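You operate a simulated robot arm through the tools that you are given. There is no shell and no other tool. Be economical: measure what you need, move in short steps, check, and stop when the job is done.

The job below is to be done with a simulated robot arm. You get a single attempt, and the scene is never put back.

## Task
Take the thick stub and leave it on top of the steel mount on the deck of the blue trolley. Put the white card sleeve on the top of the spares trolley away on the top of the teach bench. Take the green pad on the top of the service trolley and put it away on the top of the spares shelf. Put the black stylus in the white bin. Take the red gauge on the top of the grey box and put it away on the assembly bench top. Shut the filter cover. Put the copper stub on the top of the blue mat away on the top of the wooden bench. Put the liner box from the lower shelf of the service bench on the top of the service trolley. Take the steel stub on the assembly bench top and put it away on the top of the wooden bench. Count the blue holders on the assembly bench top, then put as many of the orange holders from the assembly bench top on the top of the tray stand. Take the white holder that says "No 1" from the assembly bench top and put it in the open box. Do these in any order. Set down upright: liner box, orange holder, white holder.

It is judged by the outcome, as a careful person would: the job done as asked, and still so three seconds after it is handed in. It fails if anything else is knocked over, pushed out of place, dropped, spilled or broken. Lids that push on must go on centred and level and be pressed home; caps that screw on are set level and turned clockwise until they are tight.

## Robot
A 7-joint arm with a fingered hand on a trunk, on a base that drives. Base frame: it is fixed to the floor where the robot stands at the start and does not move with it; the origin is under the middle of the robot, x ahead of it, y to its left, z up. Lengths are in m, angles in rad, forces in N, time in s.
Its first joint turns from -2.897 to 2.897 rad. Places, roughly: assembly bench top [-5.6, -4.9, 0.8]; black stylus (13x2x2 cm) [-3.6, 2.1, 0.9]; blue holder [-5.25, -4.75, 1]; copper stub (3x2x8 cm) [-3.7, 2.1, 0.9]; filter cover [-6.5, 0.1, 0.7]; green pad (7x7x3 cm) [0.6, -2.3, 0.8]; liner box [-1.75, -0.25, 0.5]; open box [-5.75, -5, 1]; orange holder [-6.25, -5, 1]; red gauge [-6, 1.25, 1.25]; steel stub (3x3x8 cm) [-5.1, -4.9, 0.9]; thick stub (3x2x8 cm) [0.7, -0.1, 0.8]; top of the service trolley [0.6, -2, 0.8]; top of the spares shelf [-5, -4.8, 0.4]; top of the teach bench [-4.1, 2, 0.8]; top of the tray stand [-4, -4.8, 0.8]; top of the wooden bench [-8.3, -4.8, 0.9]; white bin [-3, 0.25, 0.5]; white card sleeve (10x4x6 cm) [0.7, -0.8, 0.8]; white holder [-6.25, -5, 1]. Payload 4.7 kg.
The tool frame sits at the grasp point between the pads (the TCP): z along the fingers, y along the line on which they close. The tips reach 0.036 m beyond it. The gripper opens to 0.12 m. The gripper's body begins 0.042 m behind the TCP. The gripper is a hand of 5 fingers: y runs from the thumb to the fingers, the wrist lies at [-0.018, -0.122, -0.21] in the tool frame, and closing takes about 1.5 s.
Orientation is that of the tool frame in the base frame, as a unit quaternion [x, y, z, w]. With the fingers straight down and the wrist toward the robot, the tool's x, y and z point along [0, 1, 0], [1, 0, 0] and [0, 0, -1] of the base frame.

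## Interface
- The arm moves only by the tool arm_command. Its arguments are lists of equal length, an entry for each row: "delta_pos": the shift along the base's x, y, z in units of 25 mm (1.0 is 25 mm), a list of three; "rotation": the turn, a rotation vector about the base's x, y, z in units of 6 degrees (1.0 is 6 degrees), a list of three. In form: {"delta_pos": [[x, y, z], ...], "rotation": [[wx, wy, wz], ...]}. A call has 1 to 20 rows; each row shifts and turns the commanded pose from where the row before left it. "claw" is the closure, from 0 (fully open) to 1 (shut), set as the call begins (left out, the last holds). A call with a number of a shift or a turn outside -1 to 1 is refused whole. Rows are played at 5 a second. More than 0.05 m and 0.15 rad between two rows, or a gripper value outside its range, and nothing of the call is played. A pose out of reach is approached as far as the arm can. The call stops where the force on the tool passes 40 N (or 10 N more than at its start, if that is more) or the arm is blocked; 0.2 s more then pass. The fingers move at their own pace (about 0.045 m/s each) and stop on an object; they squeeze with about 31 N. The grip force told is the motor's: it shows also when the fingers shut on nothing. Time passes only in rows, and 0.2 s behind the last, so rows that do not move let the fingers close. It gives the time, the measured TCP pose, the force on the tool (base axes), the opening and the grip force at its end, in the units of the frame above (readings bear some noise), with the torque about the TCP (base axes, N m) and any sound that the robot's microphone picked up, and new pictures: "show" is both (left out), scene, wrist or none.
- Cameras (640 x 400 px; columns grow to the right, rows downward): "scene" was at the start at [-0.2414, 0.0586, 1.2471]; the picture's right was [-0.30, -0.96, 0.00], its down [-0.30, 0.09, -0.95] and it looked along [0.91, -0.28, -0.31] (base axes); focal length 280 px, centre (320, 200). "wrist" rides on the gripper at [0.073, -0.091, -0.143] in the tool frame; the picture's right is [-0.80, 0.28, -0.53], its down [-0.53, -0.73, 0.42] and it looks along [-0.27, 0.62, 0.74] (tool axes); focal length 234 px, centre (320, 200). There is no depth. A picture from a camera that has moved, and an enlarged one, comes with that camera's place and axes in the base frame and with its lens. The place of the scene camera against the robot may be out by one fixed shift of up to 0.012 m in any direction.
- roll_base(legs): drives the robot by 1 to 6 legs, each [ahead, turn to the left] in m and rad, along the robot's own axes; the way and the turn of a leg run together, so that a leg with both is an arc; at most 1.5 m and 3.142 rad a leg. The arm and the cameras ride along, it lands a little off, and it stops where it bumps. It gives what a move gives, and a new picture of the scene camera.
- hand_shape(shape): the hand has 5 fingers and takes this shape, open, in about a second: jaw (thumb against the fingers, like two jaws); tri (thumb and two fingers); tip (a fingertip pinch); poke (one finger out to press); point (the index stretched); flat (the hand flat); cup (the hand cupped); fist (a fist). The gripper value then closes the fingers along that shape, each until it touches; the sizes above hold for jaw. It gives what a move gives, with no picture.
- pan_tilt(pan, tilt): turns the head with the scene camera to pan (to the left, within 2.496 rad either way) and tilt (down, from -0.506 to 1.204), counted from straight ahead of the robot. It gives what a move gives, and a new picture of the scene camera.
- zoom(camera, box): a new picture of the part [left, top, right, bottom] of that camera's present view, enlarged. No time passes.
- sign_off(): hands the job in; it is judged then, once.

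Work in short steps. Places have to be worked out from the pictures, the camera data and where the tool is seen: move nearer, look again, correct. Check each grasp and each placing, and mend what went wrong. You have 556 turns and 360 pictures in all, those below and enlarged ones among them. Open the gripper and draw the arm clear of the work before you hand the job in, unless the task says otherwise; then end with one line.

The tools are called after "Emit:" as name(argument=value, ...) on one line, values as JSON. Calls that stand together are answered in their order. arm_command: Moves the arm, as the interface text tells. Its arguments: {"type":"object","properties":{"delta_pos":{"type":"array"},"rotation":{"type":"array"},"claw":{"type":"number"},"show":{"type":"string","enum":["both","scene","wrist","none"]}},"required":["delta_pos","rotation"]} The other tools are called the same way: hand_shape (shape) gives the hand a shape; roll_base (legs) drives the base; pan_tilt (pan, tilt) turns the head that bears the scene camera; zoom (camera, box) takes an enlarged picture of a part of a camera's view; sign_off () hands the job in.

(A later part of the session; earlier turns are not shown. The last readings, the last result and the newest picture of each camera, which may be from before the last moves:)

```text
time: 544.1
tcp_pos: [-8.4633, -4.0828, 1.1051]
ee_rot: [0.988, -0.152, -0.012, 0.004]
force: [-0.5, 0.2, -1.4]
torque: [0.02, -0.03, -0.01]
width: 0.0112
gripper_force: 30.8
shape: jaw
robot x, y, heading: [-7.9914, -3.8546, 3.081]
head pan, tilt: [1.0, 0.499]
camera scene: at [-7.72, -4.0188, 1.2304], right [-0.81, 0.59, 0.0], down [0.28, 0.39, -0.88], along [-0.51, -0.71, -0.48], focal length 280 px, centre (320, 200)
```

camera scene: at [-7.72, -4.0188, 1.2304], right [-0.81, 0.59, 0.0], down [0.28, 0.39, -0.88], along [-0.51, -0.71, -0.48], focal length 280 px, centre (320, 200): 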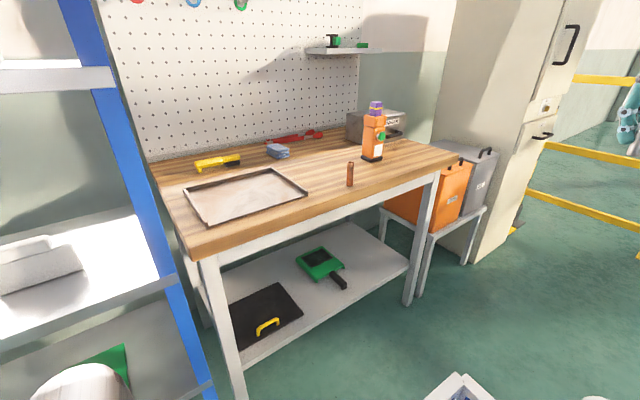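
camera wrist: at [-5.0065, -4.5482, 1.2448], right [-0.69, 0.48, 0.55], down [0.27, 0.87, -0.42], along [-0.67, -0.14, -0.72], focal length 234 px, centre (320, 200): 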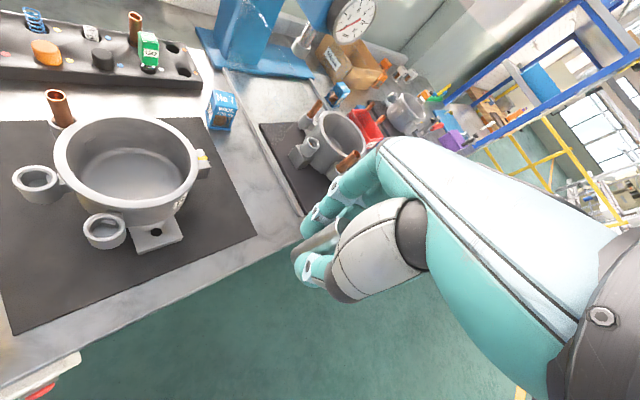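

I'll set the steel stub at (-8.335,-4.55), beside the copper one.

Emit:
arm_command(delta_pos=[[0.27, -0.985, 0], [0.27, -0.985, 0], [0.27, -0.985, 0], [0.27, -0.985, 0], [0.27, -0.985, 0], [0.27, -0.985, 0], [0.27, -0.985, 0], [0.27, -0.985, 0], [0.27, -0.985, 0], [0.27, -0.985, 0], [0.27, -0.985, 0], [0.27, -0.985, 0], [0.27, -0.985, 0], [0.27, -0.985, -0.5], [0.27, -0.985, -0.5], [0.27, -0.985, -0.5], [0.27, -0.985, -0.5], [0.27, -0.985, -0.5], [0.27, -0.985, -0.5], [0, 0, 0]], rotation=[[0, 0, 0.165], [0, 0, 0.165], [0, 0, 0.165], [0, 0, 0.165], [0, 0, 0.165], [0, 0, 0.165], [0, 0, 0.165], [0, 0, 0.165], [0, 0, 0.165], [0, 0, 0.165], [0, 0, 0.165], [0, 0, 0.165], [0, 0, 0.165], [0, 0, 0.165], [0, 0, 0.165], [0, 0, 0.165], [0, 0, 0.165], [0, 0, 0.165], [0, 0, 0.165], [0, 0, 0]], show="wrist")

Emit:
zoom(camera="scene", box=[280, 90, 440, 200])

```text
time: 548.3
tcp_pos: [-8.3316, -4.553, 1.0285]
ee_rot: [1.0, 0.012, -0.012, 0.006]
force: [0.1, 0.6, -1.3]
torque: [0.01, 0.05, 0.04]
width: 0.0109
gripper_force: 30.8
shape: jaw
robot x, y, heading: [-7.9894, -3.8534, 3.086]
head pan, tilt: [1.0, 0.499]
camera wrist: at [-8.257, -4.4566, 1.1692], right [-0.78, -0.29, 0.55], down [-0.56, 0.71, -0.42], along [-0.27, -0.64, -0.72], focal length 234 px, centre (320, 200)
```

wrist: 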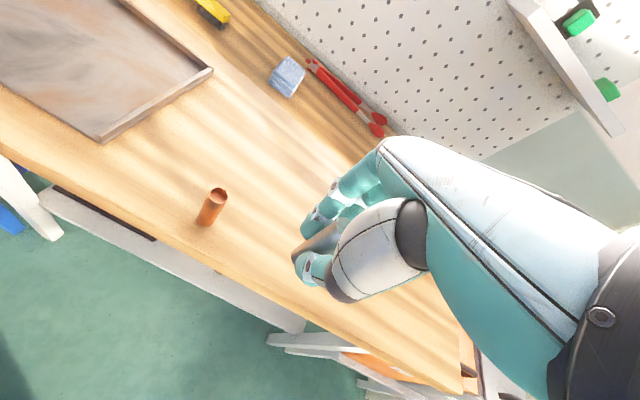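

```text
3.64 times, centred on (360, 145) of scene
camera zoom: at [-7.72, -4.019, 1.2304], right [-0.81, 0.59, 0.0], down [0.28, 0.39, -0.88], along [-0.52, -0.71, -0.48], focal length 1019 px, centre (174, 400)
```

zoom: 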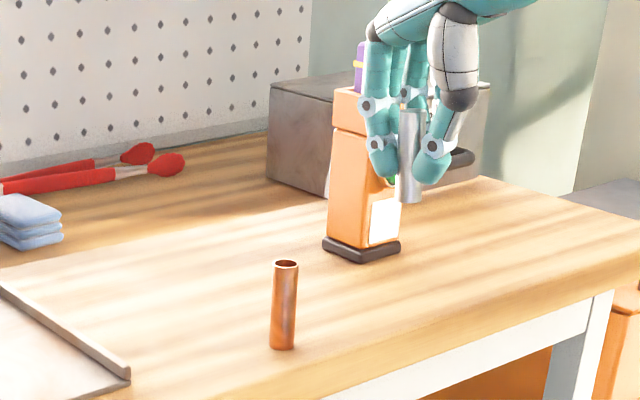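

Spot is clear. I descend to contact and release.

Emit:
arm_command(delta_pos=[[0, 0, -1], [0, 0, -1], [0, 0, -1], [0, 0, -0.8], [0, 0, -0.2], [0, 0, -0.2], [0, 0, -0.2], [0, 0, -0.2], [0, 0, -0.2], [0, 0, -0.2], [0, 0, -0.2]], rotation=[[0, 0, 0], [0, 0, 0], [0, 0, 0], [0, 0, 0], [0, 0, 0], [0, 0, 0], [0, 0, 0], [0, 0, 0], [0, 0, 0], [0, 0, 0], [0, 0, 0]], show="none")

Emit:
zoom(camera="scene", box=[280, 90, 440, 200])

```text
time: 550.6
tcp_pos: [-8.3339, -4.5526, 0.914]
ee_rot: [1.0, 0.011, -0.013, 0.014]
force: [0.9, 3.1, 12.4]
torque: [-0.05, 0.0, 0.03]
width: 0.0124
gripper_force: 31.0
shape: jaw
robot x, y, heading: [-7.9909, -3.858, 3.086]
head pan, tilt: [1.0, 0.499]
stopped in row 11: the force on the tool passed its limit (the readings are from after the stop); the commanded pose is now the measured one
```

```text
3.64 times, centred on (360, 145) of scene
camera zoom: at [-7.7198, -4.0186, 1.2304], right [-0.81, 0.59, 0.0], down [0.28, 0.39, -0.88], along [-0.52, -0.71, -0.48], focal length 1019 px, centre (174, 400)
```

zoom: 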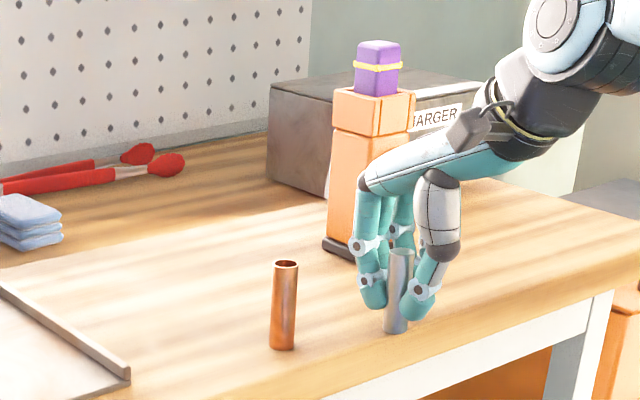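

Emit:
arm_command(delta_pos=[[0, 0, 0], [0, 0, 0], [0, 0, 0], [0, 0, 0], [0, 0, 0]], rotation=[[0, 0, 0], [0, 0, 0], [0, 0, 0], [0, 0, 0], [0, 0, 0]], claw=0.55, show="none")

Emit:
arm_command(delta_pos=[[0, 0, 0.6], [0, 0, 1], [0, 0, 1], [0, 0, 1], [0, 0, 1], [0, 0, 1], [0, 0, 1], [0, 0, 1], [0, 1, 0], [0, 1, 0], [0, 1, 0], [0, 1, 0], [0, 1, 0], [0, 1, 0], [0, 1, 0], [0, 1, 0], [0, 1, 0], [0, 1, 0]], rotation=[[0, 0, 0], [0, 0, 0], [0, 0, 0], [0, 0, 0], [0, 0, 0], [0, 0, 0], [0, 0, 0], [0, 0, 0], [0, 0, 0], [0, 0, 0], [0, 0, 0], [0, 0, 0], [0, 0, 0], [0, 0, 0], [0, 0, 0], [0, 0, 0], [0, 0, 0], [0, 0, 0]], show="scene")

```text
time: 551.8
tcp_pos: [-8.3341, -4.5525, 0.9111]
ee_rot: [1.0, 0.011, -0.013, 0.012]
force: [-0.7, 0.5, 0.1]
torque: [-0.04, 0.0, 0.01]
width: 0.0533
gripper_force: 0.0
shape: jaw
robot x, y, heading: [-7.9924, -3.8507, 3.086]
head pan, tilt: [1.0, 0.499]
```

```text
time: 555.6
tcp_pos: [-8.3337, -4.3037, 1.098]
ee_rot: [1.0, 0.01, -0.012, 0.013]
force: [-0.4, -0.2, -1.5]
torque: [0.05, 0.01, 0.0]
width: 0.0537
gripper_force: 0.1
shape: jaw
robot x, y, heading: [-7.9931, -3.8558, 3.082]
head pan, tilt: [1.0, 0.499]
camera scene: at [-7.72, -4.019, 1.2304], right [-0.81, 0.59, 0.0], down [0.28, 0.39, -0.88], along [-0.51, -0.71, -0.48], focal length 280 px, centre (320, 200)
```

scene: 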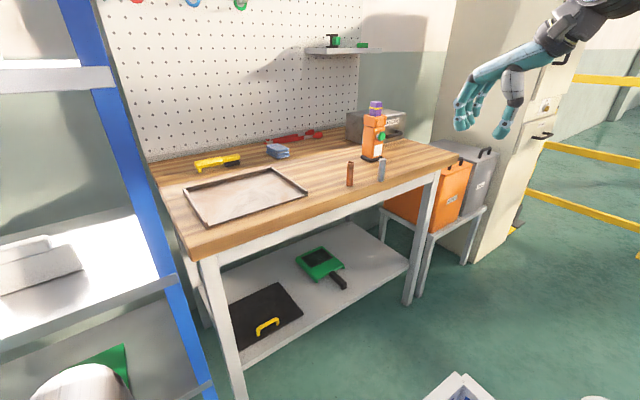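

Both stubs are on the wooden bench. I back up to the western half of the assembly bench to study the holders.

Emit:
roll_base(legs=[[-1.5, 0.02], [-0.6, 0.03]])

Emit:
pan_tilt(pan=1.2, tilt=0.45)

```text
time: 566.0
tcp_pos: [-6.2458, -4.4364, 1.0979]
ee_rot: [1.0, 0.018, -0.012, 0.013]
force: [-0.5, 0.8, 0.0]
torque: [-0.02, 0.0, -0.03]
width: 0.0535
gripper_force: 0.0
shape: jaw
robot x, y, heading: [-5.9071, -3.9844, 3.097]
head pan, tilt: [1.0, 0.499]
camera scene: at [-5.6356, -4.1437, 1.2304], right [-0.82, 0.58, 0.0], down [0.28, 0.39, -0.88], along [-0.51, -0.72, -0.48], focal length 280 px, centre (320, 200)
```

scene: 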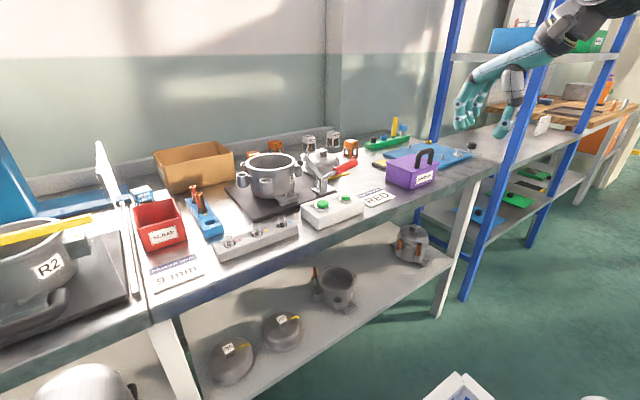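

```text
time: 566.7
tcp_pos: [-6.2454, -4.4369, 1.0993]
ee_rot: [1.0, 0.018, -0.013, 0.012]
force: [-0.4, -0.3, -0.7]
torque: [0.01, -0.01, 0.0]
width: 0.0538
gripper_force: 0.2
shape: jaw
robot x, y, heading: [-5.9095, -3.9867, 3.101]
head pan, tilt: [1.201, 0.45]
camera scene: at [-5.6201, -4.1534, 1.2349], right [-0.92, 0.4, 0.0], down [0.17, 0.4, -0.9], along [-0.36, -0.82, -0.44], focal length 280 px, centre (320, 200)
```

scene: 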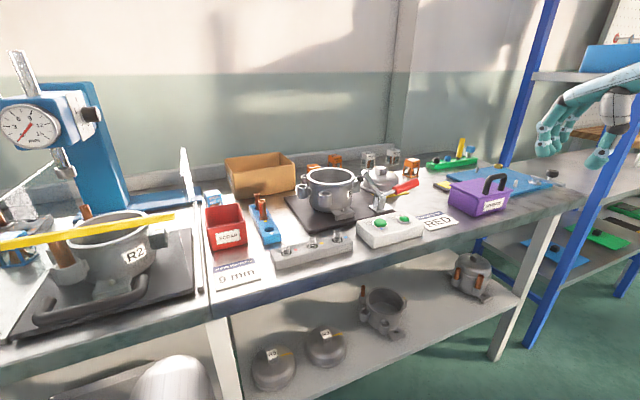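

Emit:
zoom(camera="scene", box=[290, 130, 440, 224])

Emit:
zoom(camera="scene", box=[170, 140, 330, 265])

Emit:
zoom(camera="scene", box=[0, 150, 200, 300])

```text
4.26 times, centred on (365, 177) of scene
camera zoom: at [-5.6201, -4.1534, 1.2349], right [-0.92, 0.4, 0.0], down [0.17, 0.4, -0.9], along [-0.36, -0.82, -0.44], focal length 1193 px, centre (128, 298)
```

zoom: 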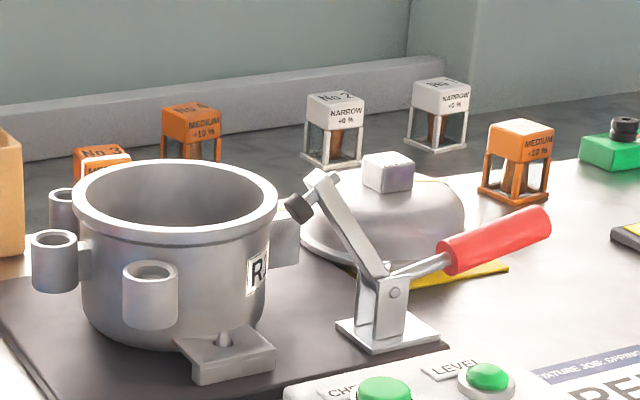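

```text
3.20 times, centred on (250, 202) of scene
camera zoom: at [-5.6201, -4.1534, 1.2349], right [-0.92, 0.4, 0.0], down [0.17, 0.4, -0.9], along [-0.36, -0.82, -0.44], focal length 897 px, centre (544, 192)
```

zoom: 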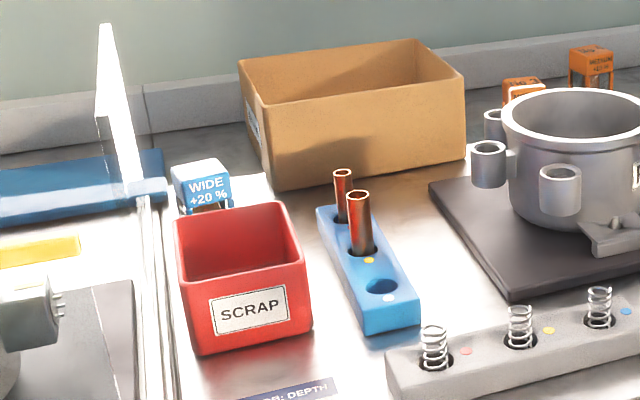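

```text
2.67 times, centred on (100, 225) of scene
camera zoom: at [-5.6201, -4.1534, 1.2349], right [-0.92, 0.4, 0.0], down [0.17, 0.4, -0.9], along [-0.36, -0.82, -0.44], focal length 748 px, centre (907, 133)
```

zoom: 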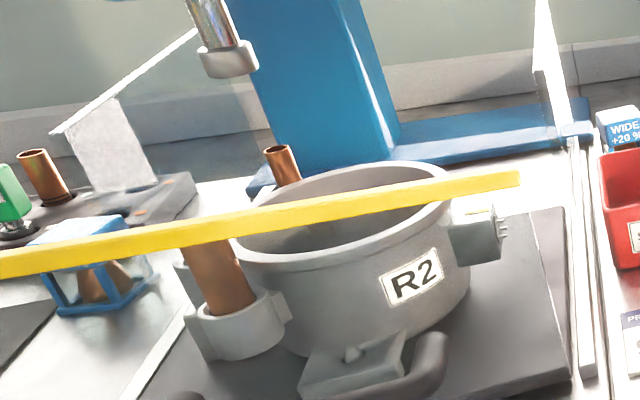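

I see three orange and two white lantern-shaped holders behind the R1 pot, and blue WIDE ones near the SCRAP bin and by R3. I take a wrist view to read labels.

Emit:
arm_command(delta_pos=[[0.8, -0.4, 0.3], [0.8, -0.4, 0.3], [0.8, -0.4, 0], [0.8, -0.4, 0], [0, 0, 0]], rotation=[[0, 0, 0], [0, 0, 0], [0, 0, 0], [0, 0, 0], [0, 0, 0]], show="wrist")

Emit:
zoom(camera="wrist", box=[160, 20, 400, 200])

```text
time: 567.9
tcp_pos: [-6.165, -4.4758, 1.1144]
ee_rot: [1.0, 0.018, -0.012, 0.012]
force: [0.7, -0.5, 0.6]
torque: [0.0, 0.0, 0.0]
width: 0.0537
gripper_force: 0.1
shape: jaw
robot x, y, heading: [-5.9082, -3.9816, 3.101]
head pan, tilt: [1.201, 0.45]
camera wrist: at [-6.0911, -4.3769, 1.253], right [-0.78, -0.29, 0.55], down [-0.57, 0.7, -0.43], along [-0.26, -0.65, -0.71], focal length 234 px, centre (320, 200)
```

wrist: 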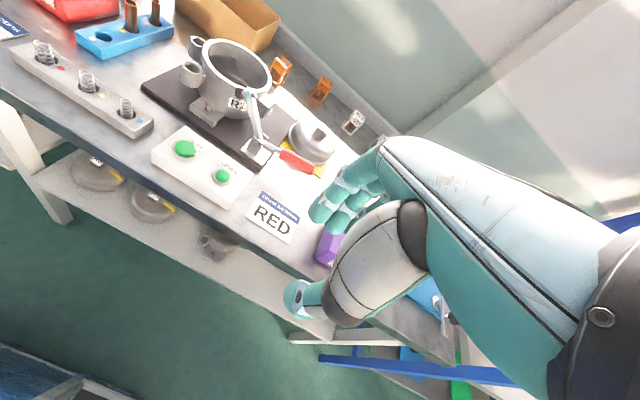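

```text
2.22 times, centred on (280, 110) of wrist
camera zoom: at [-6.0911, -4.3769, 1.253], right [-0.78, -0.29, 0.55], down [-0.57, 0.7, -0.43], along [-0.26, -0.65, -0.71], focal length 520 px, centre (409, 400)
```

zoom: 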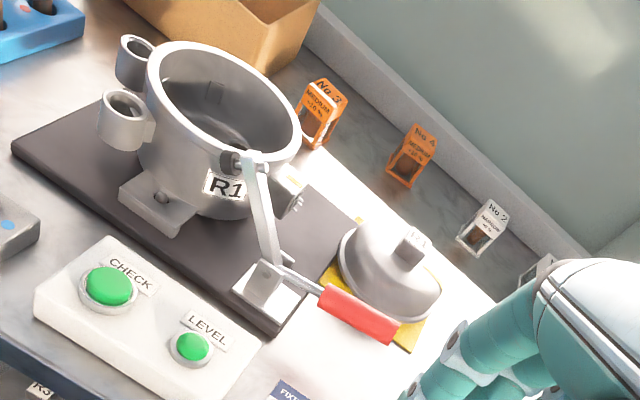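

Orange No 3 and No 4 and white No 2 are read; the open cardboard box is the destination for white No 1. I move the hand east to look into and behind the box and at the blue holder near SCRAP.

Emit:
arm_command(delta_pos=[[1, 0, 0], [1, 0, 0], [1, 0, 0], [1, 0, 0], [1, 0, 0], [1, 0, 0], [1, 0, 0], [1, 0, 0], [1, 0, 0], [1, 0, 0], [1, 0, 0], [1, 0, 0], [1, -0.3, 0], [1, -0.3, 0], [1, -0.3, 0], [1, -0.3, 0], [1, -0.3, 0], [1, -0.3, 0], [0, 0, 0]], rotation=[[0, 0, 0], [0, 0, 0], [0, 0, 0], [0, 0, 0], [0, 0, 0], [0, 0, 0], [0, 0, 0], [0, 0, 0], [0, 0, 0], [0, 0, 0], [0, 0, 0], [0, 0, 0], [0, 0, 0], [0, 0, 0], [0, 0, 0], [0, 0, 0], [0, 0, 0], [0, 0, 0], [0, 0, 0]], show="wrist")

Emit:
zoom(camera="wrist", box=[120, 0, 420, 200])

```text
time: 571.9
tcp_pos: [-5.7146, -4.5235, 1.1127]
ee_rot: [1.0, 0.018, -0.012, 0.012]
force: [0.5, -0.4, -0.4]
torque: [0.05, 0.01, -0.02]
width: 0.0539
gripper_force: 0.1
shape: jaw
robot x, y, heading: [-5.9084, -3.9809, 3.096]
head pan, tilt: [1.201, 0.45]
camera wrist: at [-5.6417, -4.4238, 1.2513], right [-0.78, -0.29, 0.55], down [-0.57, 0.7, -0.43], along [-0.26, -0.65, -0.71], focal length 234 px, centre (320, 200)
```

wrist: 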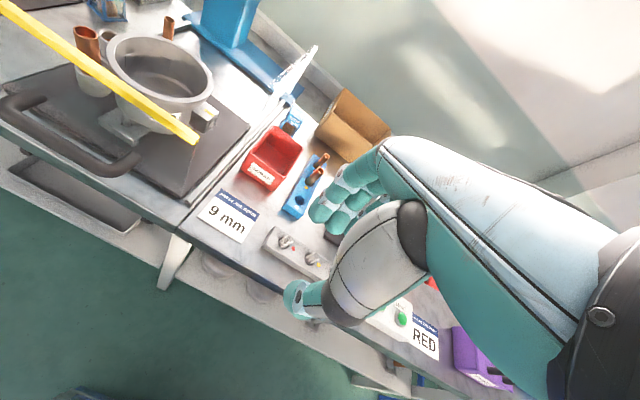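

```text
2.00 times, centred on (270, 100) of wrist
camera zoom: at [-5.6417, -4.4238, 1.2513], right [-0.78, -0.29, 0.55], down [-0.57, 0.7, -0.43], along [-0.26, -0.65, -0.71], focal length 468 px, centre (420, 400)
```

zoom: 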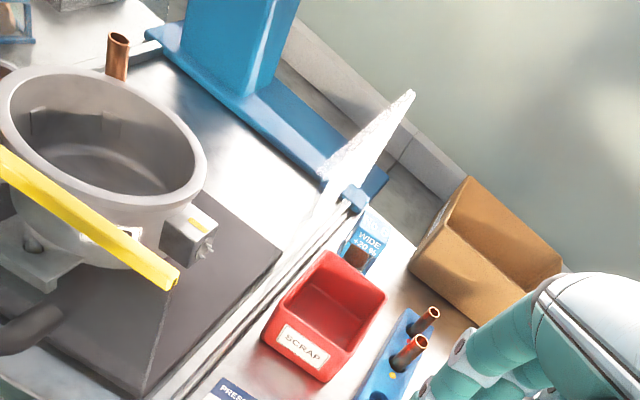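

I zoom on the blue holder's label.

Emit:
zoom(camera="wrist", box=[280, 95, 328, 143])

Emit:
zoom(camera="scene", box=[360, 140, 424, 190])

```text
8.33 times, centred on (304, 119) of wrist
camera zoom: at [-5.6417, -4.4238, 1.2513], right [-0.78, -0.29, 0.55], down [-0.57, 0.7, -0.43], along [-0.26, -0.65, -0.71], focal length 1951 px, centre (453, 875)
```

zoom: 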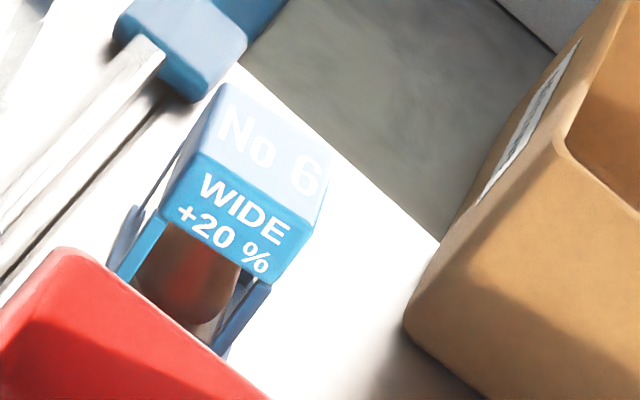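

```text
8.00 times, centred on (392, 165) of scene
camera zoom: at [-5.62, -4.1535, 1.2349], right [-0.92, 0.4, 0.0], down [0.17, 0.4, -0.9], along [-0.36, -0.82, -0.44], focal length 2243 px, centre (-256, 480)
```

zoom: 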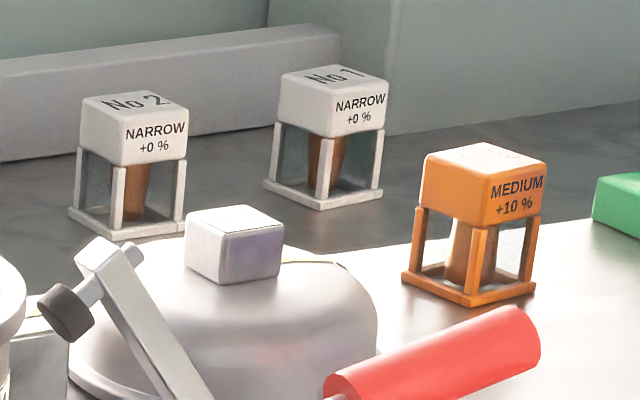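

White No 1 is the rightmost white holder; blues are No 6 and No 7, so two blue holders → two orange to move. I retract and turn the base to face the bench for better reach.

Emit:
arm_command(delta_pos=[[-0.5, 1, 0], [-1, 1, 0], [-1, 1, 0], [-1, 1, 0], [-1, 1, 0], [-1, 1, 0], [-1, 1, 0], [-1, 1, 0], [-1, 1, 0], [-1, 1, 0], [-1, 1, 0], [-1, 1, 0], [-1, 1, 0], [-1, 0, 0], [-1, 0, 0], [-1, 0, 0], [-1, 0, 0], [-1, 0, 0], [-1, 0, 0]], rotation=[[0, 0, 0], [0, 0, 0], [0, 0, 0], [0, 0, 0], [0, 0, 0], [0, 0, 0], [0, 0, 0], [0, 0, 0], [0, 0, 0], [0, 0, 0], [0, 0, 0], [0, 0, 0], [0, 0, 0], [0, 0, 0], [0, 0, 0], [0, 0, 0], [0, 0, 0], [0, 0, 0], [0, 0, 0]], show="none")

Emit:
roll_base(legs=[[0, -0.6], [0.3, 0], [0, 2.2], [0.12, 0]])

```text
time: 575.9
tcp_pos: [-6.1799, -4.1987, 1.1155]
ee_rot: [1.0, 0.018, -0.012, 0.014]
force: [-0.3, -0.8, -0.4]
torque: [-0.03, -0.03, -0.02]
width: 0.0534
gripper_force: 0.2
shape: jaw
robot x, y, heading: [-5.9067, -3.9793, 3.096]
head pan, tilt: [1.201, 0.45]
```

```text
time: 585.9
tcp_pos: [-5.9157, -4.1763, 1.1147]
ee_rot: [0.678, 0.735, 0.001, 0.017]
force: [0.0, 0.1, 0.7]
torque: [0.0, -0.01, 0.02]
width: 0.0535
gripper_force: 0.1
shape: jaw
robot x, y, heading: [-6.1389, -3.915, -1.575]
head pan, tilt: [1.201, 0.45]
camera scene: at [-5.9772, -3.6133, 1.2349], right [-0.36, -0.93, 0.0], down [-0.41, 0.16, -0.9], along [0.84, -0.33, -0.44], focal length 280 px, centre (320, 200)
```

scene: 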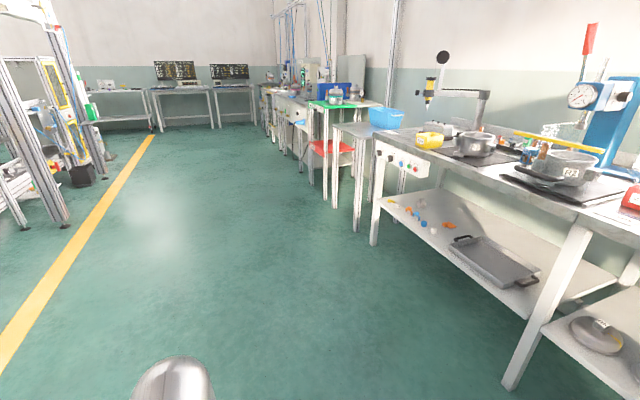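

Now I swing the hand to φ≈π (closing along x) above white No 1.

Emit:
arm_command(delta_pos=[[-0.57, -0.7, 0], [-0.57, -0.7, 0], [-0.57, -0.7, 0], [-0.57, -0.7, 0], [-0.57, -0.7, 0], [-0.57, -0.7, 0], [-0.57, -0.7, 0], [-0.57, -0.7, 0], [-0.57, -0.7, 0], [-0.57, -0.7, 0], [-0.57, -0.7, 0], [-0.57, -0.7, 0], [-0.57, -0.7, 0], [-0.57, -0.7, 0], [-0.57, -0.7, 0], [-0.57, -0.7, 0], [-0.57, -0.7, 0], [-0.57, -0.7, 0], [-0.57, -0.7, 0], [-0.57, -0.7, 0]], rotation=[[0, 0, -1], [0, 0, -1], [0, 0, -1], [0, 0, -1], [0, 0, -1], [0, 0, -1], [0, 0, -1], [0, 0, -1], [0, 0, -1], [0, 0, -1], [0, 0, -1], [0, 0, -1], [0, 0, -1], [0, 0, -1], [0, 0, -1], [0, 0, -1], [0, 0, -1], [0, 0, -1], [0, 0, -1], [0, 0, -1]], show="none")

Emit:
arm_command(delta_pos=[[-0.68, -1, 0], [-0.68, -1, 0], [-0.68, -1, 0], [-0.68, -1, 0], [-0.68, -1, 0], [-0.68, -1, 0], [-0.68, -1, 0], [-0.68, -1, 0], [-0.68, -1, 0], [-0.68, -1, 0], [0, -1, 0], [0, -1, 0], [0, 0, 0]], rotation=[[0, 0, -1], [0, 0, -1], [0, 0, -1], [0, 0, -1], [0, 0, -1], [0, 0, -1], [0, 0, -1], [0, 0, -1], [0, 0, -1], [0, 0, -0.8], [0, 0, 0], [0, 0, 0], [0, 0, 0]], show="wrist")

```text
time: 590.1
tcp_pos: [-6.1989, -4.5262, 1.1157]
ee_rot: [0.975, -0.221, -0.014, 0.01]
force: [0.5, -0.5, -0.6]
torque: [-0.02, 0.02, 0.04]
width: 0.0538
gripper_force: 0.1
shape: jaw
robot x, y, heading: [-6.1452, -3.9156, -1.57]
head pan, tilt: [1.201, 0.45]
```

```text
time: 592.9
tcp_pos: [-6.3688, -4.8279, 1.1145]
ee_rot: [0.741, -0.671, -0.017, 0.001]
force: [0.5, 0.1, 0.3]
torque: [0.02, 0.01, 0.02]
width: 0.0535
gripper_force: 0.1
shape: jaw
robot x, y, heading: [-6.1429, -3.9167, -1.572]
head pan, tilt: [1.201, 0.45]
camera wrist: at [-6.2663, -4.8926, 1.2547], right [-0.34, 0.76, 0.55], down [0.66, 0.61, -0.43], along [-0.66, 0.22, -0.71], focal length 234 px, centre (320, 200)
```

wrist: 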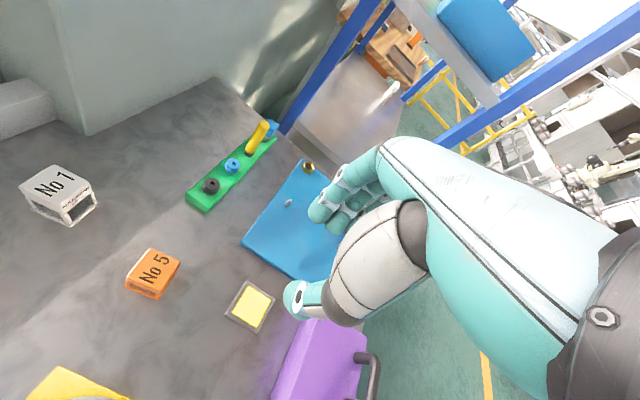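

No 1's top centre is (-6.348,-5.062,0.922) and orange No 5 is at (-6.327,-4.930). I move above No 1 and lower partway.

Emit:
arm_command(delta_pos=[[0.2, -1, 0], [0.2, -1, 0], [0.2, -1, 0], [0.2, -1, 0], [0, -1, 0], [0, -1, 0], [0, -1, 0], [0, -1, 0], [0, -1, 0], [0, -0.4, 0], [0, 0, -1], [0, 0, -1], [0, 0, -1], [0, 0, -1], [0, 0, -1], [0, 0, 0]], rotation=[[0, 0, 0], [0, 0, 0], [0, 0, 0], [0, 0, 0], [0, 0, 0], [0, 0, 0], [0, 0, 0], [0, 0, 0], [0, 0, 0], [0, 0, 0], [0, 0, 0], [0, 0, 0], [0, 0, 0], [0, 0, 0], [0, 0, 0], [0, 0, 0]], show="wrist")

```text
time: 596.3
tcp_pos: [-6.3405, -4.9923, 0.9666]
ee_rot: [0.742, -0.67, -0.018, 0.001]
force: [0.6, 0.0, 0.1]
torque: [0.01, -0.01, -0.02]
width: 0.054
gripper_force: 0.1
shape: jaw
out of reach, approached as far as the arm can: row 7, 8, 9, 10
robot x, y, heading: [-6.1408, -3.9141, -1.573]
head pan, tilt: [1.201, 0.45]
camera wrist: at [-6.2381, -5.0559, 1.1059], right [-0.34, 0.76, 0.55], down [0.66, 0.61, -0.43], along [-0.66, 0.22, -0.71], focal length 234 px, centre (320, 200)
```

wrist: 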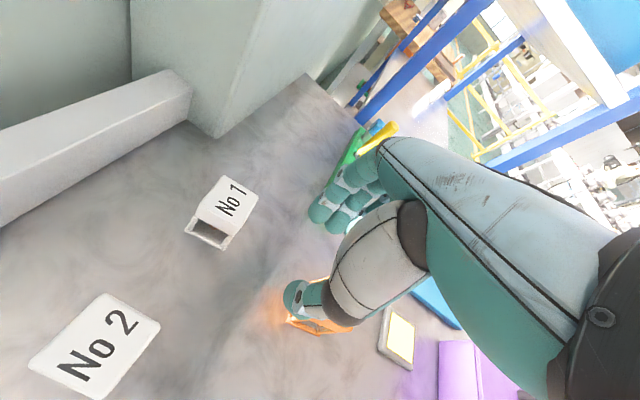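

I'm at the reach limit with the thumb just over No 5; I raise, then move the base 7 cm closer.

Emit:
arm_command(delta_pos=[[0, 0, 1], [0, 0, 1], [0, 0, 1]], rotation=[[0, 0, 0], [0, 0, 0], [0, 0, 0]], show="none")

Emit:
roll_base(legs=[[0.08, 0]])

```text
time: 597.1
tcp_pos: [-6.341, -4.991, 1.0444]
ee_rot: [0.743, -0.67, -0.017, 0.0]
force: [-0.7, 0.0, 0.1]
torque: [0.02, -0.03, 0.02]
width: 0.0538
gripper_force: 0.0
shape: jaw
robot x, y, heading: [-6.1398, -3.9139, -1.575]
head pan, tilt: [1.201, 0.45]
```

```text
time: 598.1
tcp_pos: [-6.3408, -5.0717, 1.0429]
ee_rot: [0.742, -0.67, -0.018, 0.0]
force: [0.6, 0.2, 0.3]
torque: [0.03, -0.02, 0.02]
width: 0.0534
gripper_force: 0.0
shape: jaw
robot x, y, heading: [-6.1445, -3.9968, -1.571]
head pan, tilt: [1.201, 0.45]
camera scene: at [-5.9773, -3.6949, 1.2349], right [-0.36, -0.93, 0.0], down [-0.41, 0.16, -0.9], along [0.84, -0.33, -0.44], focal length 280 px, centre (320, 200)
```

scene: 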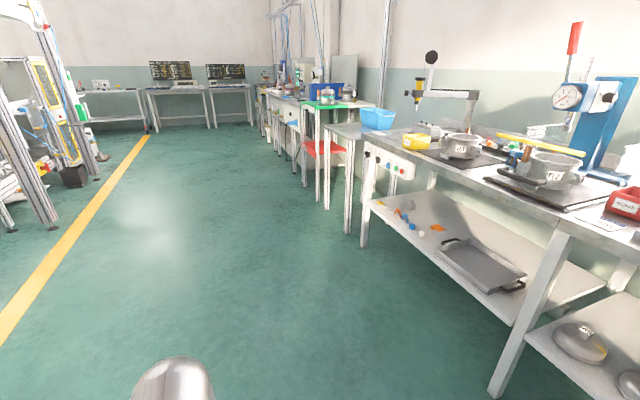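

Now directly over No 1; I correct by a few mm and descend, then grip.

Emit:
arm_command(delta_pos=[[-0.16, 0.2, -1], [0, 0, -1], [0, 0, -1], [0, 0, -0.8], [0, 0, 0]], rotation=[[0, 0, 0], [0, 0, 0], [0, 0, 0], [0, 0, 0], [0, 0, 0]], show="wrist")

```text
time: 599.3
tcp_pos: [-6.3453, -5.0679, 0.9476]
ee_rot: [0.742, -0.67, -0.018, 0.0]
force: [-0.1, 0.1, -0.5]
torque: [0.0, 0.02, -0.01]
width: 0.0534
gripper_force: 0.0
shape: jaw
robot x, y, heading: [-6.143, -3.9964, -1.573]
head pan, tilt: [1.201, 0.45]
camera wrist: at [-6.2431, -5.1321, 1.0875], right [-0.34, 0.76, 0.55], down [0.66, 0.61, -0.43], along [-0.66, 0.22, -0.71], focal length 234 px, centre (320, 200)
```

wrist: 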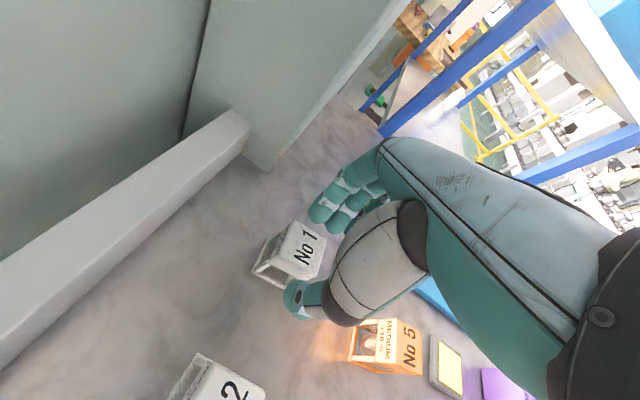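

Aligned; final descent and grip.

Emit:
arm_command(delta_pos=[[0, 0, -0.8], [0, 0, -0.8], [0, 0, -0.2], [0, 0, 0]], rotation=[[0, 0, 0], [0, 0, 0], [0, 0, 0], [0, 0, 0]], show="none")

Emit:
arm_command(delta_pos=[[0, 0, 0], [0, 0, 0], [0, 0, 0], [0, 0, 0], [0, 0, 0]], rotation=[[0, 0, 0], [0, 0, 0], [0, 0, 0], [0, 0, 0], [0, 0, 0]], claw=1, show="none")

Emit:
arm_command(delta_pos=[[0, 0, 0.5], [0, 0, 0.8], [0, 0, 0.8], [0, 0, 0.8], [0, 0, 0]], rotation=[[0, 0, 0], [0, 0, 0], [0, 0, 0], [0, 0, 0], [0, 0, 0]], show="wrist")

```text
time: 600.3
tcp_pos: [-6.3447, -5.0688, 0.9046]
ee_rot: [0.742, -0.671, -0.017, 0.001]
force: [0.3, -1.3, 2.3]
torque: [0.0, 0.01, -0.01]
width: 0.0538
gripper_force: 0.1
shape: jaw
robot x, y, heading: [-6.1417, -3.9969, -1.575]
head pan, tilt: [1.201, 0.45]
```

```text
time: 601.5
tcp_pos: [-6.3438, -5.0686, 0.9041]
ee_rot: [0.741, -0.671, -0.018, 0.0]
force: [0.4, -1.0, 0.2]
torque: [0.02, 0.03, -0.02]
width: 0.0349
gripper_force: 30.8
shape: jaw
robot x, y, heading: [-6.1448, -3.9994, -1.576]
head pan, tilt: [1.201, 0.45]
```

```text
time: 602.7
tcp_pos: [-6.3451, -5.0692, 0.9757]
ee_rot: [0.742, -0.671, -0.018, 0.001]
force: [0.3, -1.2, -1.0]
torque: [-0.04, 0.02, 0.0]
width: 0.0347
gripper_force: 30.9
shape: jaw
robot x, y, heading: [-6.1411, -3.9978, -1.576]
head pan, tilt: [1.201, 0.45]
camera wrist: at [-6.2439, -5.1331, 1.1163], right [-0.34, 0.76, 0.55], down [0.66, 0.61, -0.43], along [-0.66, 0.22, -0.71], focal length 234 px, centre (320, 200)
```

wrist: 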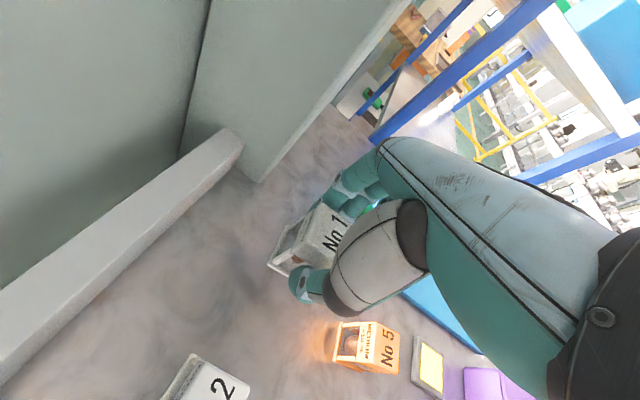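

White No 1 is held. Its box sits to the east; I turn the hand around (so the wrist stays within reach) while carrying it over, high.

Emit:
arm_command(delta_pos=[[0, 0.3, 1], [0, 0.3, 1], [0, 0.5, 1], [0.58, 0.7, 0.05], [0.58, 0.7, 0.05], [0.58, 0.7, 0.05], [0.58, 0.7, 0.05], [0.58, 0.7, 0.05], [0.58, 0.7, 0.05], [0.58, 0.7, 0.05], [0.58, 0.7, 0.05], [0.58, 0.7, 0.05], [0.58, 0.7, 0.05], [0.58, 0.7, 0.05], [0.58, 0.7, 0.05], [0.58, 0.7, 0.05], [0.58, 0.7, 0.05], [0.58, 0.7, 0], [0.58, 0.7, 0], [0.58, 0.7, 0]], rotation=[[0, 0, 0], [0, 0, 0], [0, 0, 0.5], [0, 0, 1], [0, 0, 1], [0, 0, 1], [0, 0, 1], [0, 0, 1], [0, 0, 1], [0, 0, 1], [0, 0, 1], [0, 0, 1], [0, 0, 1], [0, 0, 1], [0, 0, 1], [0, 0, 1], [0, 0, 1], [0, 0, 1], [0, 0, 1], [0, 0, 1]], show="none")

Emit:
arm_command(delta_pos=[[0.7, -0.3, 0], [0.7, -0.3, 0], [0.7, -0.3, 0], [0.7, -0.3, 0], [0.7, -0.3, 0], [0.7, -0.3, 0], [0.7, -0.3, 0], [0.7, -0.3, 0], [0.7, -0.3, 0], [0.7, -0.3, 0], [0.7, -0.3, 0], [0.7, -0.3, 0], [0.7, -0.3, 0], [0, 0, 0]], rotation=[[0, 0, 1], [0, 0, 1], [0, 0, 1], [0, 0, 1], [0, 0, 1], [0, 0, 1], [0, 0, 1], [0, 0, 1], [0, 0, 1], [0, 0, 1], [0, 0, 1], [0, 0, 1], [0, 0, 0.9], [0, 0, 0]], show="wrist")

```text
time: 606.9
tcp_pos: [-6.0983, -4.743, 1.0688]
ee_rot: [0.983, 0.181, -0.01, 0.014]
force: [0.4, -0.2, -1.6]
torque: [-0.02, 0.03, 0.0]
width: 0.0351
gripper_force: 30.7
shape: jaw
robot x, y, heading: [-6.1459, -3.9989, -1.575]
head pan, tilt: [1.201, 0.45]
```

```text
time: 609.9
tcp_pos: [-5.8693, -4.8391, 1.0664]
ee_rot: [0.654, 0.756, 0.001, 0.017]
force: [-0.2, -0.1, -0.4]
torque: [0.0, -0.01, -0.01]
width: 0.0348
gripper_force: 31.0
shape: jaw
robot x, y, heading: [-6.1431, -3.9956, -1.572]
head pan, tilt: [1.201, 0.45]
camera wrist: at [-5.9753, -4.7762, 1.2056], right [0.38, -0.74, 0.55], down [-0.64, -0.64, -0.43], along [0.67, -0.19, -0.71], focal length 234 px, centre (320, 200)
```

wrist: 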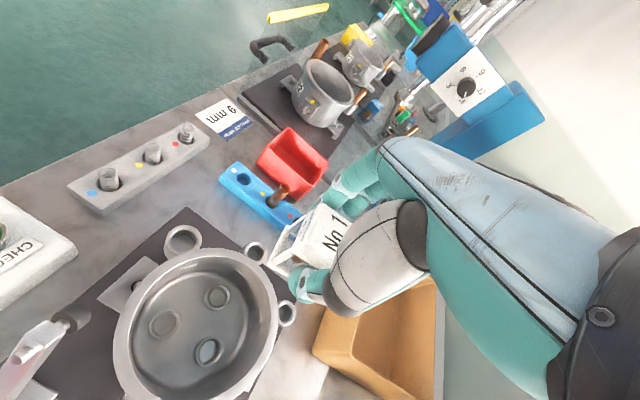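

I zoom to see the box's rim relative to the hand.

Emit:
zoom(camera="wrist", box=[240, 240, 480, 400])

```text
2.50 times, centred on (360, 320) of wrist
camera zoom: at [-5.9753, -4.7762, 1.2056], right [0.38, -0.74, 0.55], down [-0.64, -0.64, -0.43], along [0.67, -0.19, -0.71], focal length 585 px, centre (220, -100)
```

zoom: 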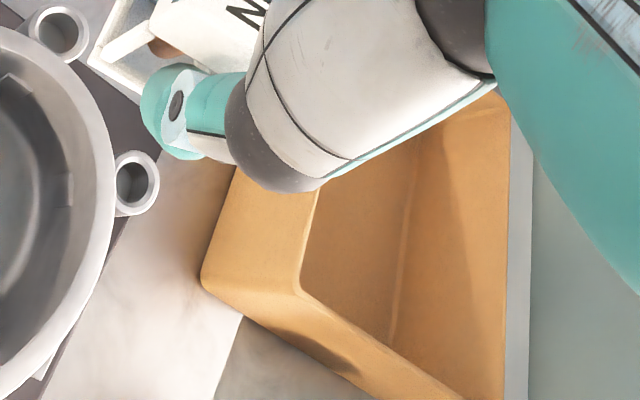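

Box corners: front-west (-5.89,-4.98), back wall y≈-5.125; centre (-5.79,-5.045). I move above it and check.

Emit:
arm_command(delta_pos=[[0.4, -1, 0], [0.4, -1, 0], [0.4, -1, 0], [0.4, -1, 0], [0.4, -1, 0], [0.4, -1, 0], [0.4, -1, 0], [0.35, -1, 0], [0, -0.1, 0], [0, 0, 0]], rotation=[[0, 0, 0], [0, 0, 0], [0, 0, 0], [0, 0, 0], [0, 0, 0], [0, 0, 0], [0, 0, 0], [0, 0, 0], [0, 0, -0.4], [0, 0, 0]], show="wrist")

```text
time: 612.1
tcp_pos: [-5.8068, -5.0077, 1.068]
ee_rot: [0.67, 0.742, 0.001, 0.018]
force: [0.0, 0.3, 0.0]
torque: [-0.01, 0.0, -0.04]
width: 0.0348
gripper_force: 31.2
shape: jaw
out of reach, approached as far as the arm can: row 7, 8
robot x, y, heading: [-6.1442, -3.9996, -1.576]
head pan, tilt: [1.201, 0.45]
camera wrist: at [-5.9074, -4.9386, 1.2072], right [0.34, -0.76, 0.55], down [-0.66, -0.61, -0.43], along [0.66, -0.22, -0.71], focal length 234 px, centre (320, 200)
```

wrist: 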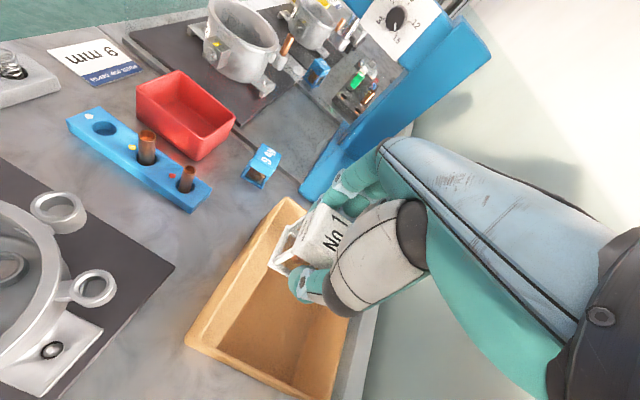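

Reach is short up high; I lower slightly while moving the last 3.5 cm back.

Emit:
arm_command(delta_pos=[[0.22, -0.3, -0.9], [0.22, -0.5, -0.7], [0.22, -0.6, -0.4], [0, 0, 0]], rotation=[[0, 0, 0], [0, 0, 0], [0, 0, 0], [0, 0, 0]], show="wrist")

```text
time: 613.1
tcp_pos: [-5.7936, -5.0316, 1.0136]
ee_rot: [0.67, 0.742, 0.0, 0.018]
force: [0.3, 0.2, 0.2]
torque: [-0.03, 0.01, 0.0]
width: 0.0348
gripper_force: 30.8
shape: jaw
out of reach, approached as far as the arm can: row 3
robot x, y, heading: [-6.1437, -3.9962, -1.569]
head pan, tilt: [1.201, 0.45]
camera wrist: at [-5.8945, -4.9634, 1.1524], right [0.34, -0.76, 0.55], down [-0.66, -0.61, -0.43], along [0.66, -0.22, -0.71], focal length 234 px, centre (320, 200)
```

wrist: 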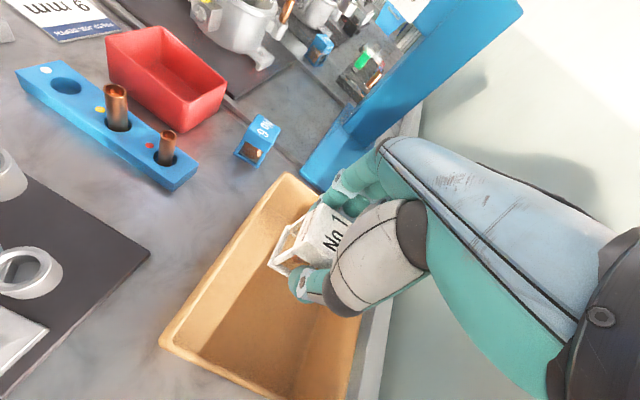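

Good. I lower the holder into the box.

Emit:
arm_command(delta_pos=[[0.1, -0.4, -0.8], [0, 0, -0.8], [0, 0, -0.8], [0, 0, -0.8], [0, 0, -0.4], [0, 0, -0.2], [0, 0, -0.2], [0, 0, -0.2], [0, 0, -0.2], [0, 0, 0]], rotation=[[0, 0, 0], [0, 0, 0], [0, 0, 0], [0, 0, 0], [0, 0, 0], [0, 0, 0], [0, 0, 0], [0, 0, 0], [0, 0, 0], [0, 0, 0]], show="wrist")

```text
time: 615.3
tcp_pos: [-5.7884, -5.0427, 0.9088]
ee_rot: [0.67, 0.742, 0.0, 0.02]
force: [-2.5, 0.8, 15.0]
torque: [0.05, -0.1, 0.01]
width: 0.0357
gripper_force: 31.2
shape: jaw
robot x, y, heading: [-6.1422, -3.9961, -1.568]
head pan, tilt: [1.201, 0.45]
camera wrist: at [-5.8906, -4.9753, 1.0468], right [0.34, -0.76, 0.56], down [-0.66, -0.61, -0.43], along [0.67, -0.22, -0.71], focal length 234 px, centre (320, 200)
```

wrist: 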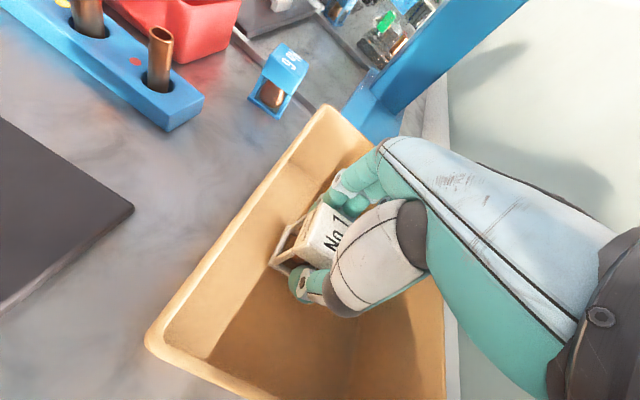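

Touchdown at 15 N inside the box. I open a bit and lift out.

Emit:
arm_command(delta_pos=[[0, 0, 0], [0, 0, 0], [0, 0, 0], [0, 0, 0]], rotation=[[0, 0, 0], [0, 0, 0], [0, 0, 0], [0, 0, 0]], claw=0.5, show="none")

Emit:
arm_command(delta_pos=[[0, 0, 0.6], [0, 0, 0.8], [0, 0, 1], [0, 0, 1], [0, 0.4, 1], [0, 0.8, 1], [0, 1, 0.5], [0, 1, 0], [0, 1, 0], [0, 1, 0]], rotation=[[0, 0, 0], [0, 0, 0], [0, 0, 0], [0, 0, 0], [0, 0, 0], [0, 0, 0], [0, 0, 0], [0, 0, 0], [0, 0, 0], [0, 0, 0]], show="wrist")

```text
time: 616.3
tcp_pos: [-5.7891, -5.0447, 0.9048]
ee_rot: [0.671, 0.742, 0.001, 0.017]
force: [0.1, -0.3, -0.4]
torque: [0.01, 0.02, 0.0]
width: 0.0598
gripper_force: 0.0
shape: jaw
robot x, y, heading: [-6.1442, -4.0003, -1.571]
head pan, tilt: [1.201, 0.45]
```

```text
time: 618.5
tcp_pos: [-5.7907, -4.9147, 1.0478]
ee_rot: [0.67, 0.742, 0.001, 0.017]
force: [-0.7, -0.8, -1.4]
torque: [0.06, -0.02, 0.02]
width: 0.0599
gripper_force: 0.1
shape: jaw
robot x, y, heading: [-6.1448, -3.9957, -1.573]
head pan, tilt: [1.201, 0.45]
camera wrist: at [-5.8914, -4.8474, 1.1876], right [0.35, -0.76, 0.55], down [-0.66, -0.61, -0.43], along [0.66, -0.22, -0.72], focal length 234 px, centre (320, 200)
```

wrist: 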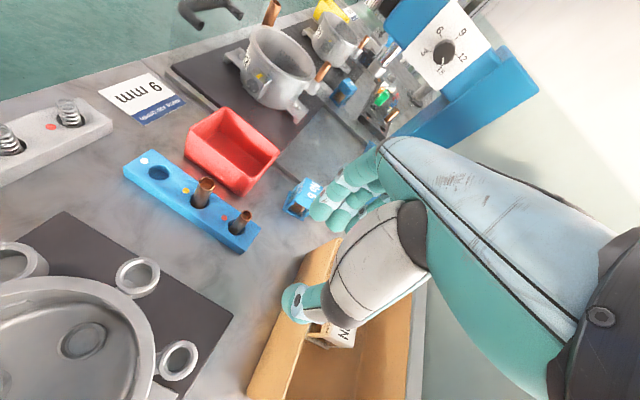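

White No 1 stands in the open box. Now for orange No 5 at (-6.327,-4.93): I swing the hand back west, turning it to face the bench.

Emit:
arm_command(delta_pos=[[-0.5, 0.4, 1], [-1, 0.4, 1], [-1, 0.4, 0.6], [-1, 0.4, 0], [-1, 0.4, 0], [-1, 0.4, 0], [-1, 0.4, 0], [-1, 0.4, 0], [-1, 0, 0], [-1, 0, 0], [-1, 0, 0], [-1, 0, 0], [-1, 0, 0], [-1, 0, 0], [-1, 0, 0], [-1, 0, 0], [-1, 0, 0], [-1, 0, 0], [-1, 0, 0], [-1, 0, 0]], rotation=[[0, 0, -0.74], [0, 0, -0.74], [0, 0, -0.74], [0, 0, -0.74], [0, 0, -0.74], [0, 0, -0.74], [0, 0, -0.74], [0, 0, -0.74], [0, 0, -0.74], [0, 0, -0.74], [0, 0, -0.74], [0, 0, -0.74], [0, 0, -0.74], [0, 0, -0.74], [0, 0, -0.74], [0, 0, -0.74], [0, 0, -0.74], [0, 0, -0.74], [0, 0, -0.74], [0, 0, -0.74]], show="wrist")

```text
time: 622.7
tcp_pos: [-6.2756, -4.8349, 1.1147]
ee_rot: [0.998, 0.061, -0.012, 0.012]
force: [-0.8, -0.2, 0.7]
torque: [0.03, 0.02, -0.01]
width: 0.0598
gripper_force: 0.0
shape: jaw
robot x, y, heading: [-6.1437, -3.9991, -1.573]
head pan, tilt: [1.201, 0.45]
camera wrist: at [-6.2114, -4.7303, 1.2549], right [-0.75, -0.36, 0.55], down [-0.63, 0.65, -0.43], along [-0.2, -0.67, -0.71], focal length 234 px, centre (320, 200)
```

wrist: 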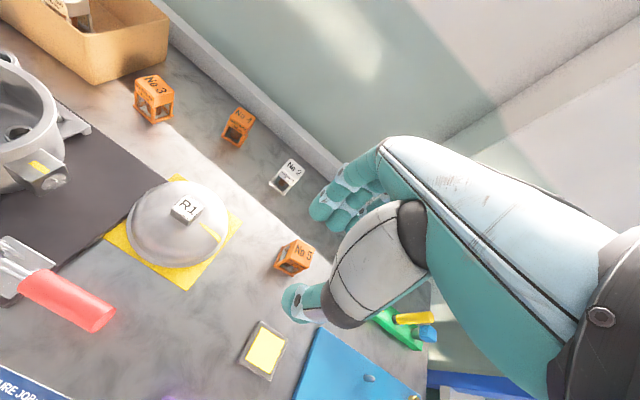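

O5 located at (-6.322,-4.931). I move above and lower partway.

Emit:
arm_command(delta_pos=[[-0.5, -1, 0], [-0.5, -1, 0], [-0.5, -1, 0], [-0.36, -0.85, 0], [0, 0, -1], [0, 0, -1], [0, 0, -1], [0, 0, -1], [0, 0, -1], [0, 0, -1], [0, 0, 0]], rotation=[[0, 0, 0], [0, 0, 0], [0, 0, 0], [0, 0, 0], [0, 0, 0], [0, 0, 0], [0, 0, 0], [0, 0, 0], [0, 0, 0], [0, 0, 0], [0, 0, 0]], show="wrist")

```text
time: 625.1
tcp_pos: [-6.3229, -4.9308, 0.9647]
ee_rot: [0.998, 0.061, -0.011, 0.012]
force: [0.5, -0.7, -0.7]
torque: [0.0, -0.01, -0.03]
width: 0.06
gripper_force: 0.2
shape: jaw
robot x, y, heading: [-6.143, -3.9972, -1.573]
head pan, tilt: [1.201, 0.45]
camera wrist: at [-6.2589, -4.8256, 1.1049], right [-0.75, -0.36, 0.55], down [-0.63, 0.65, -0.43], along [-0.2, -0.67, -0.71], focal length 234 px, centre (320, 200)
```

wrist: 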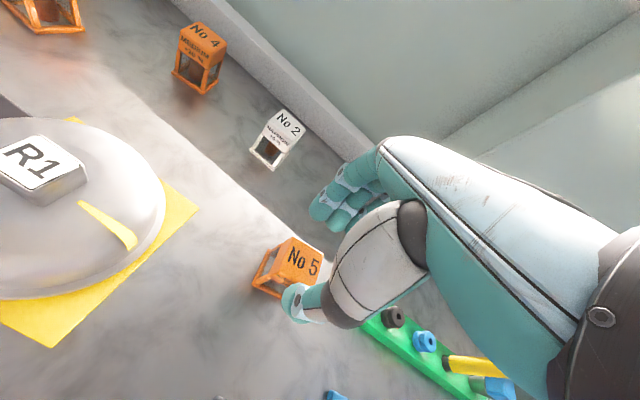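

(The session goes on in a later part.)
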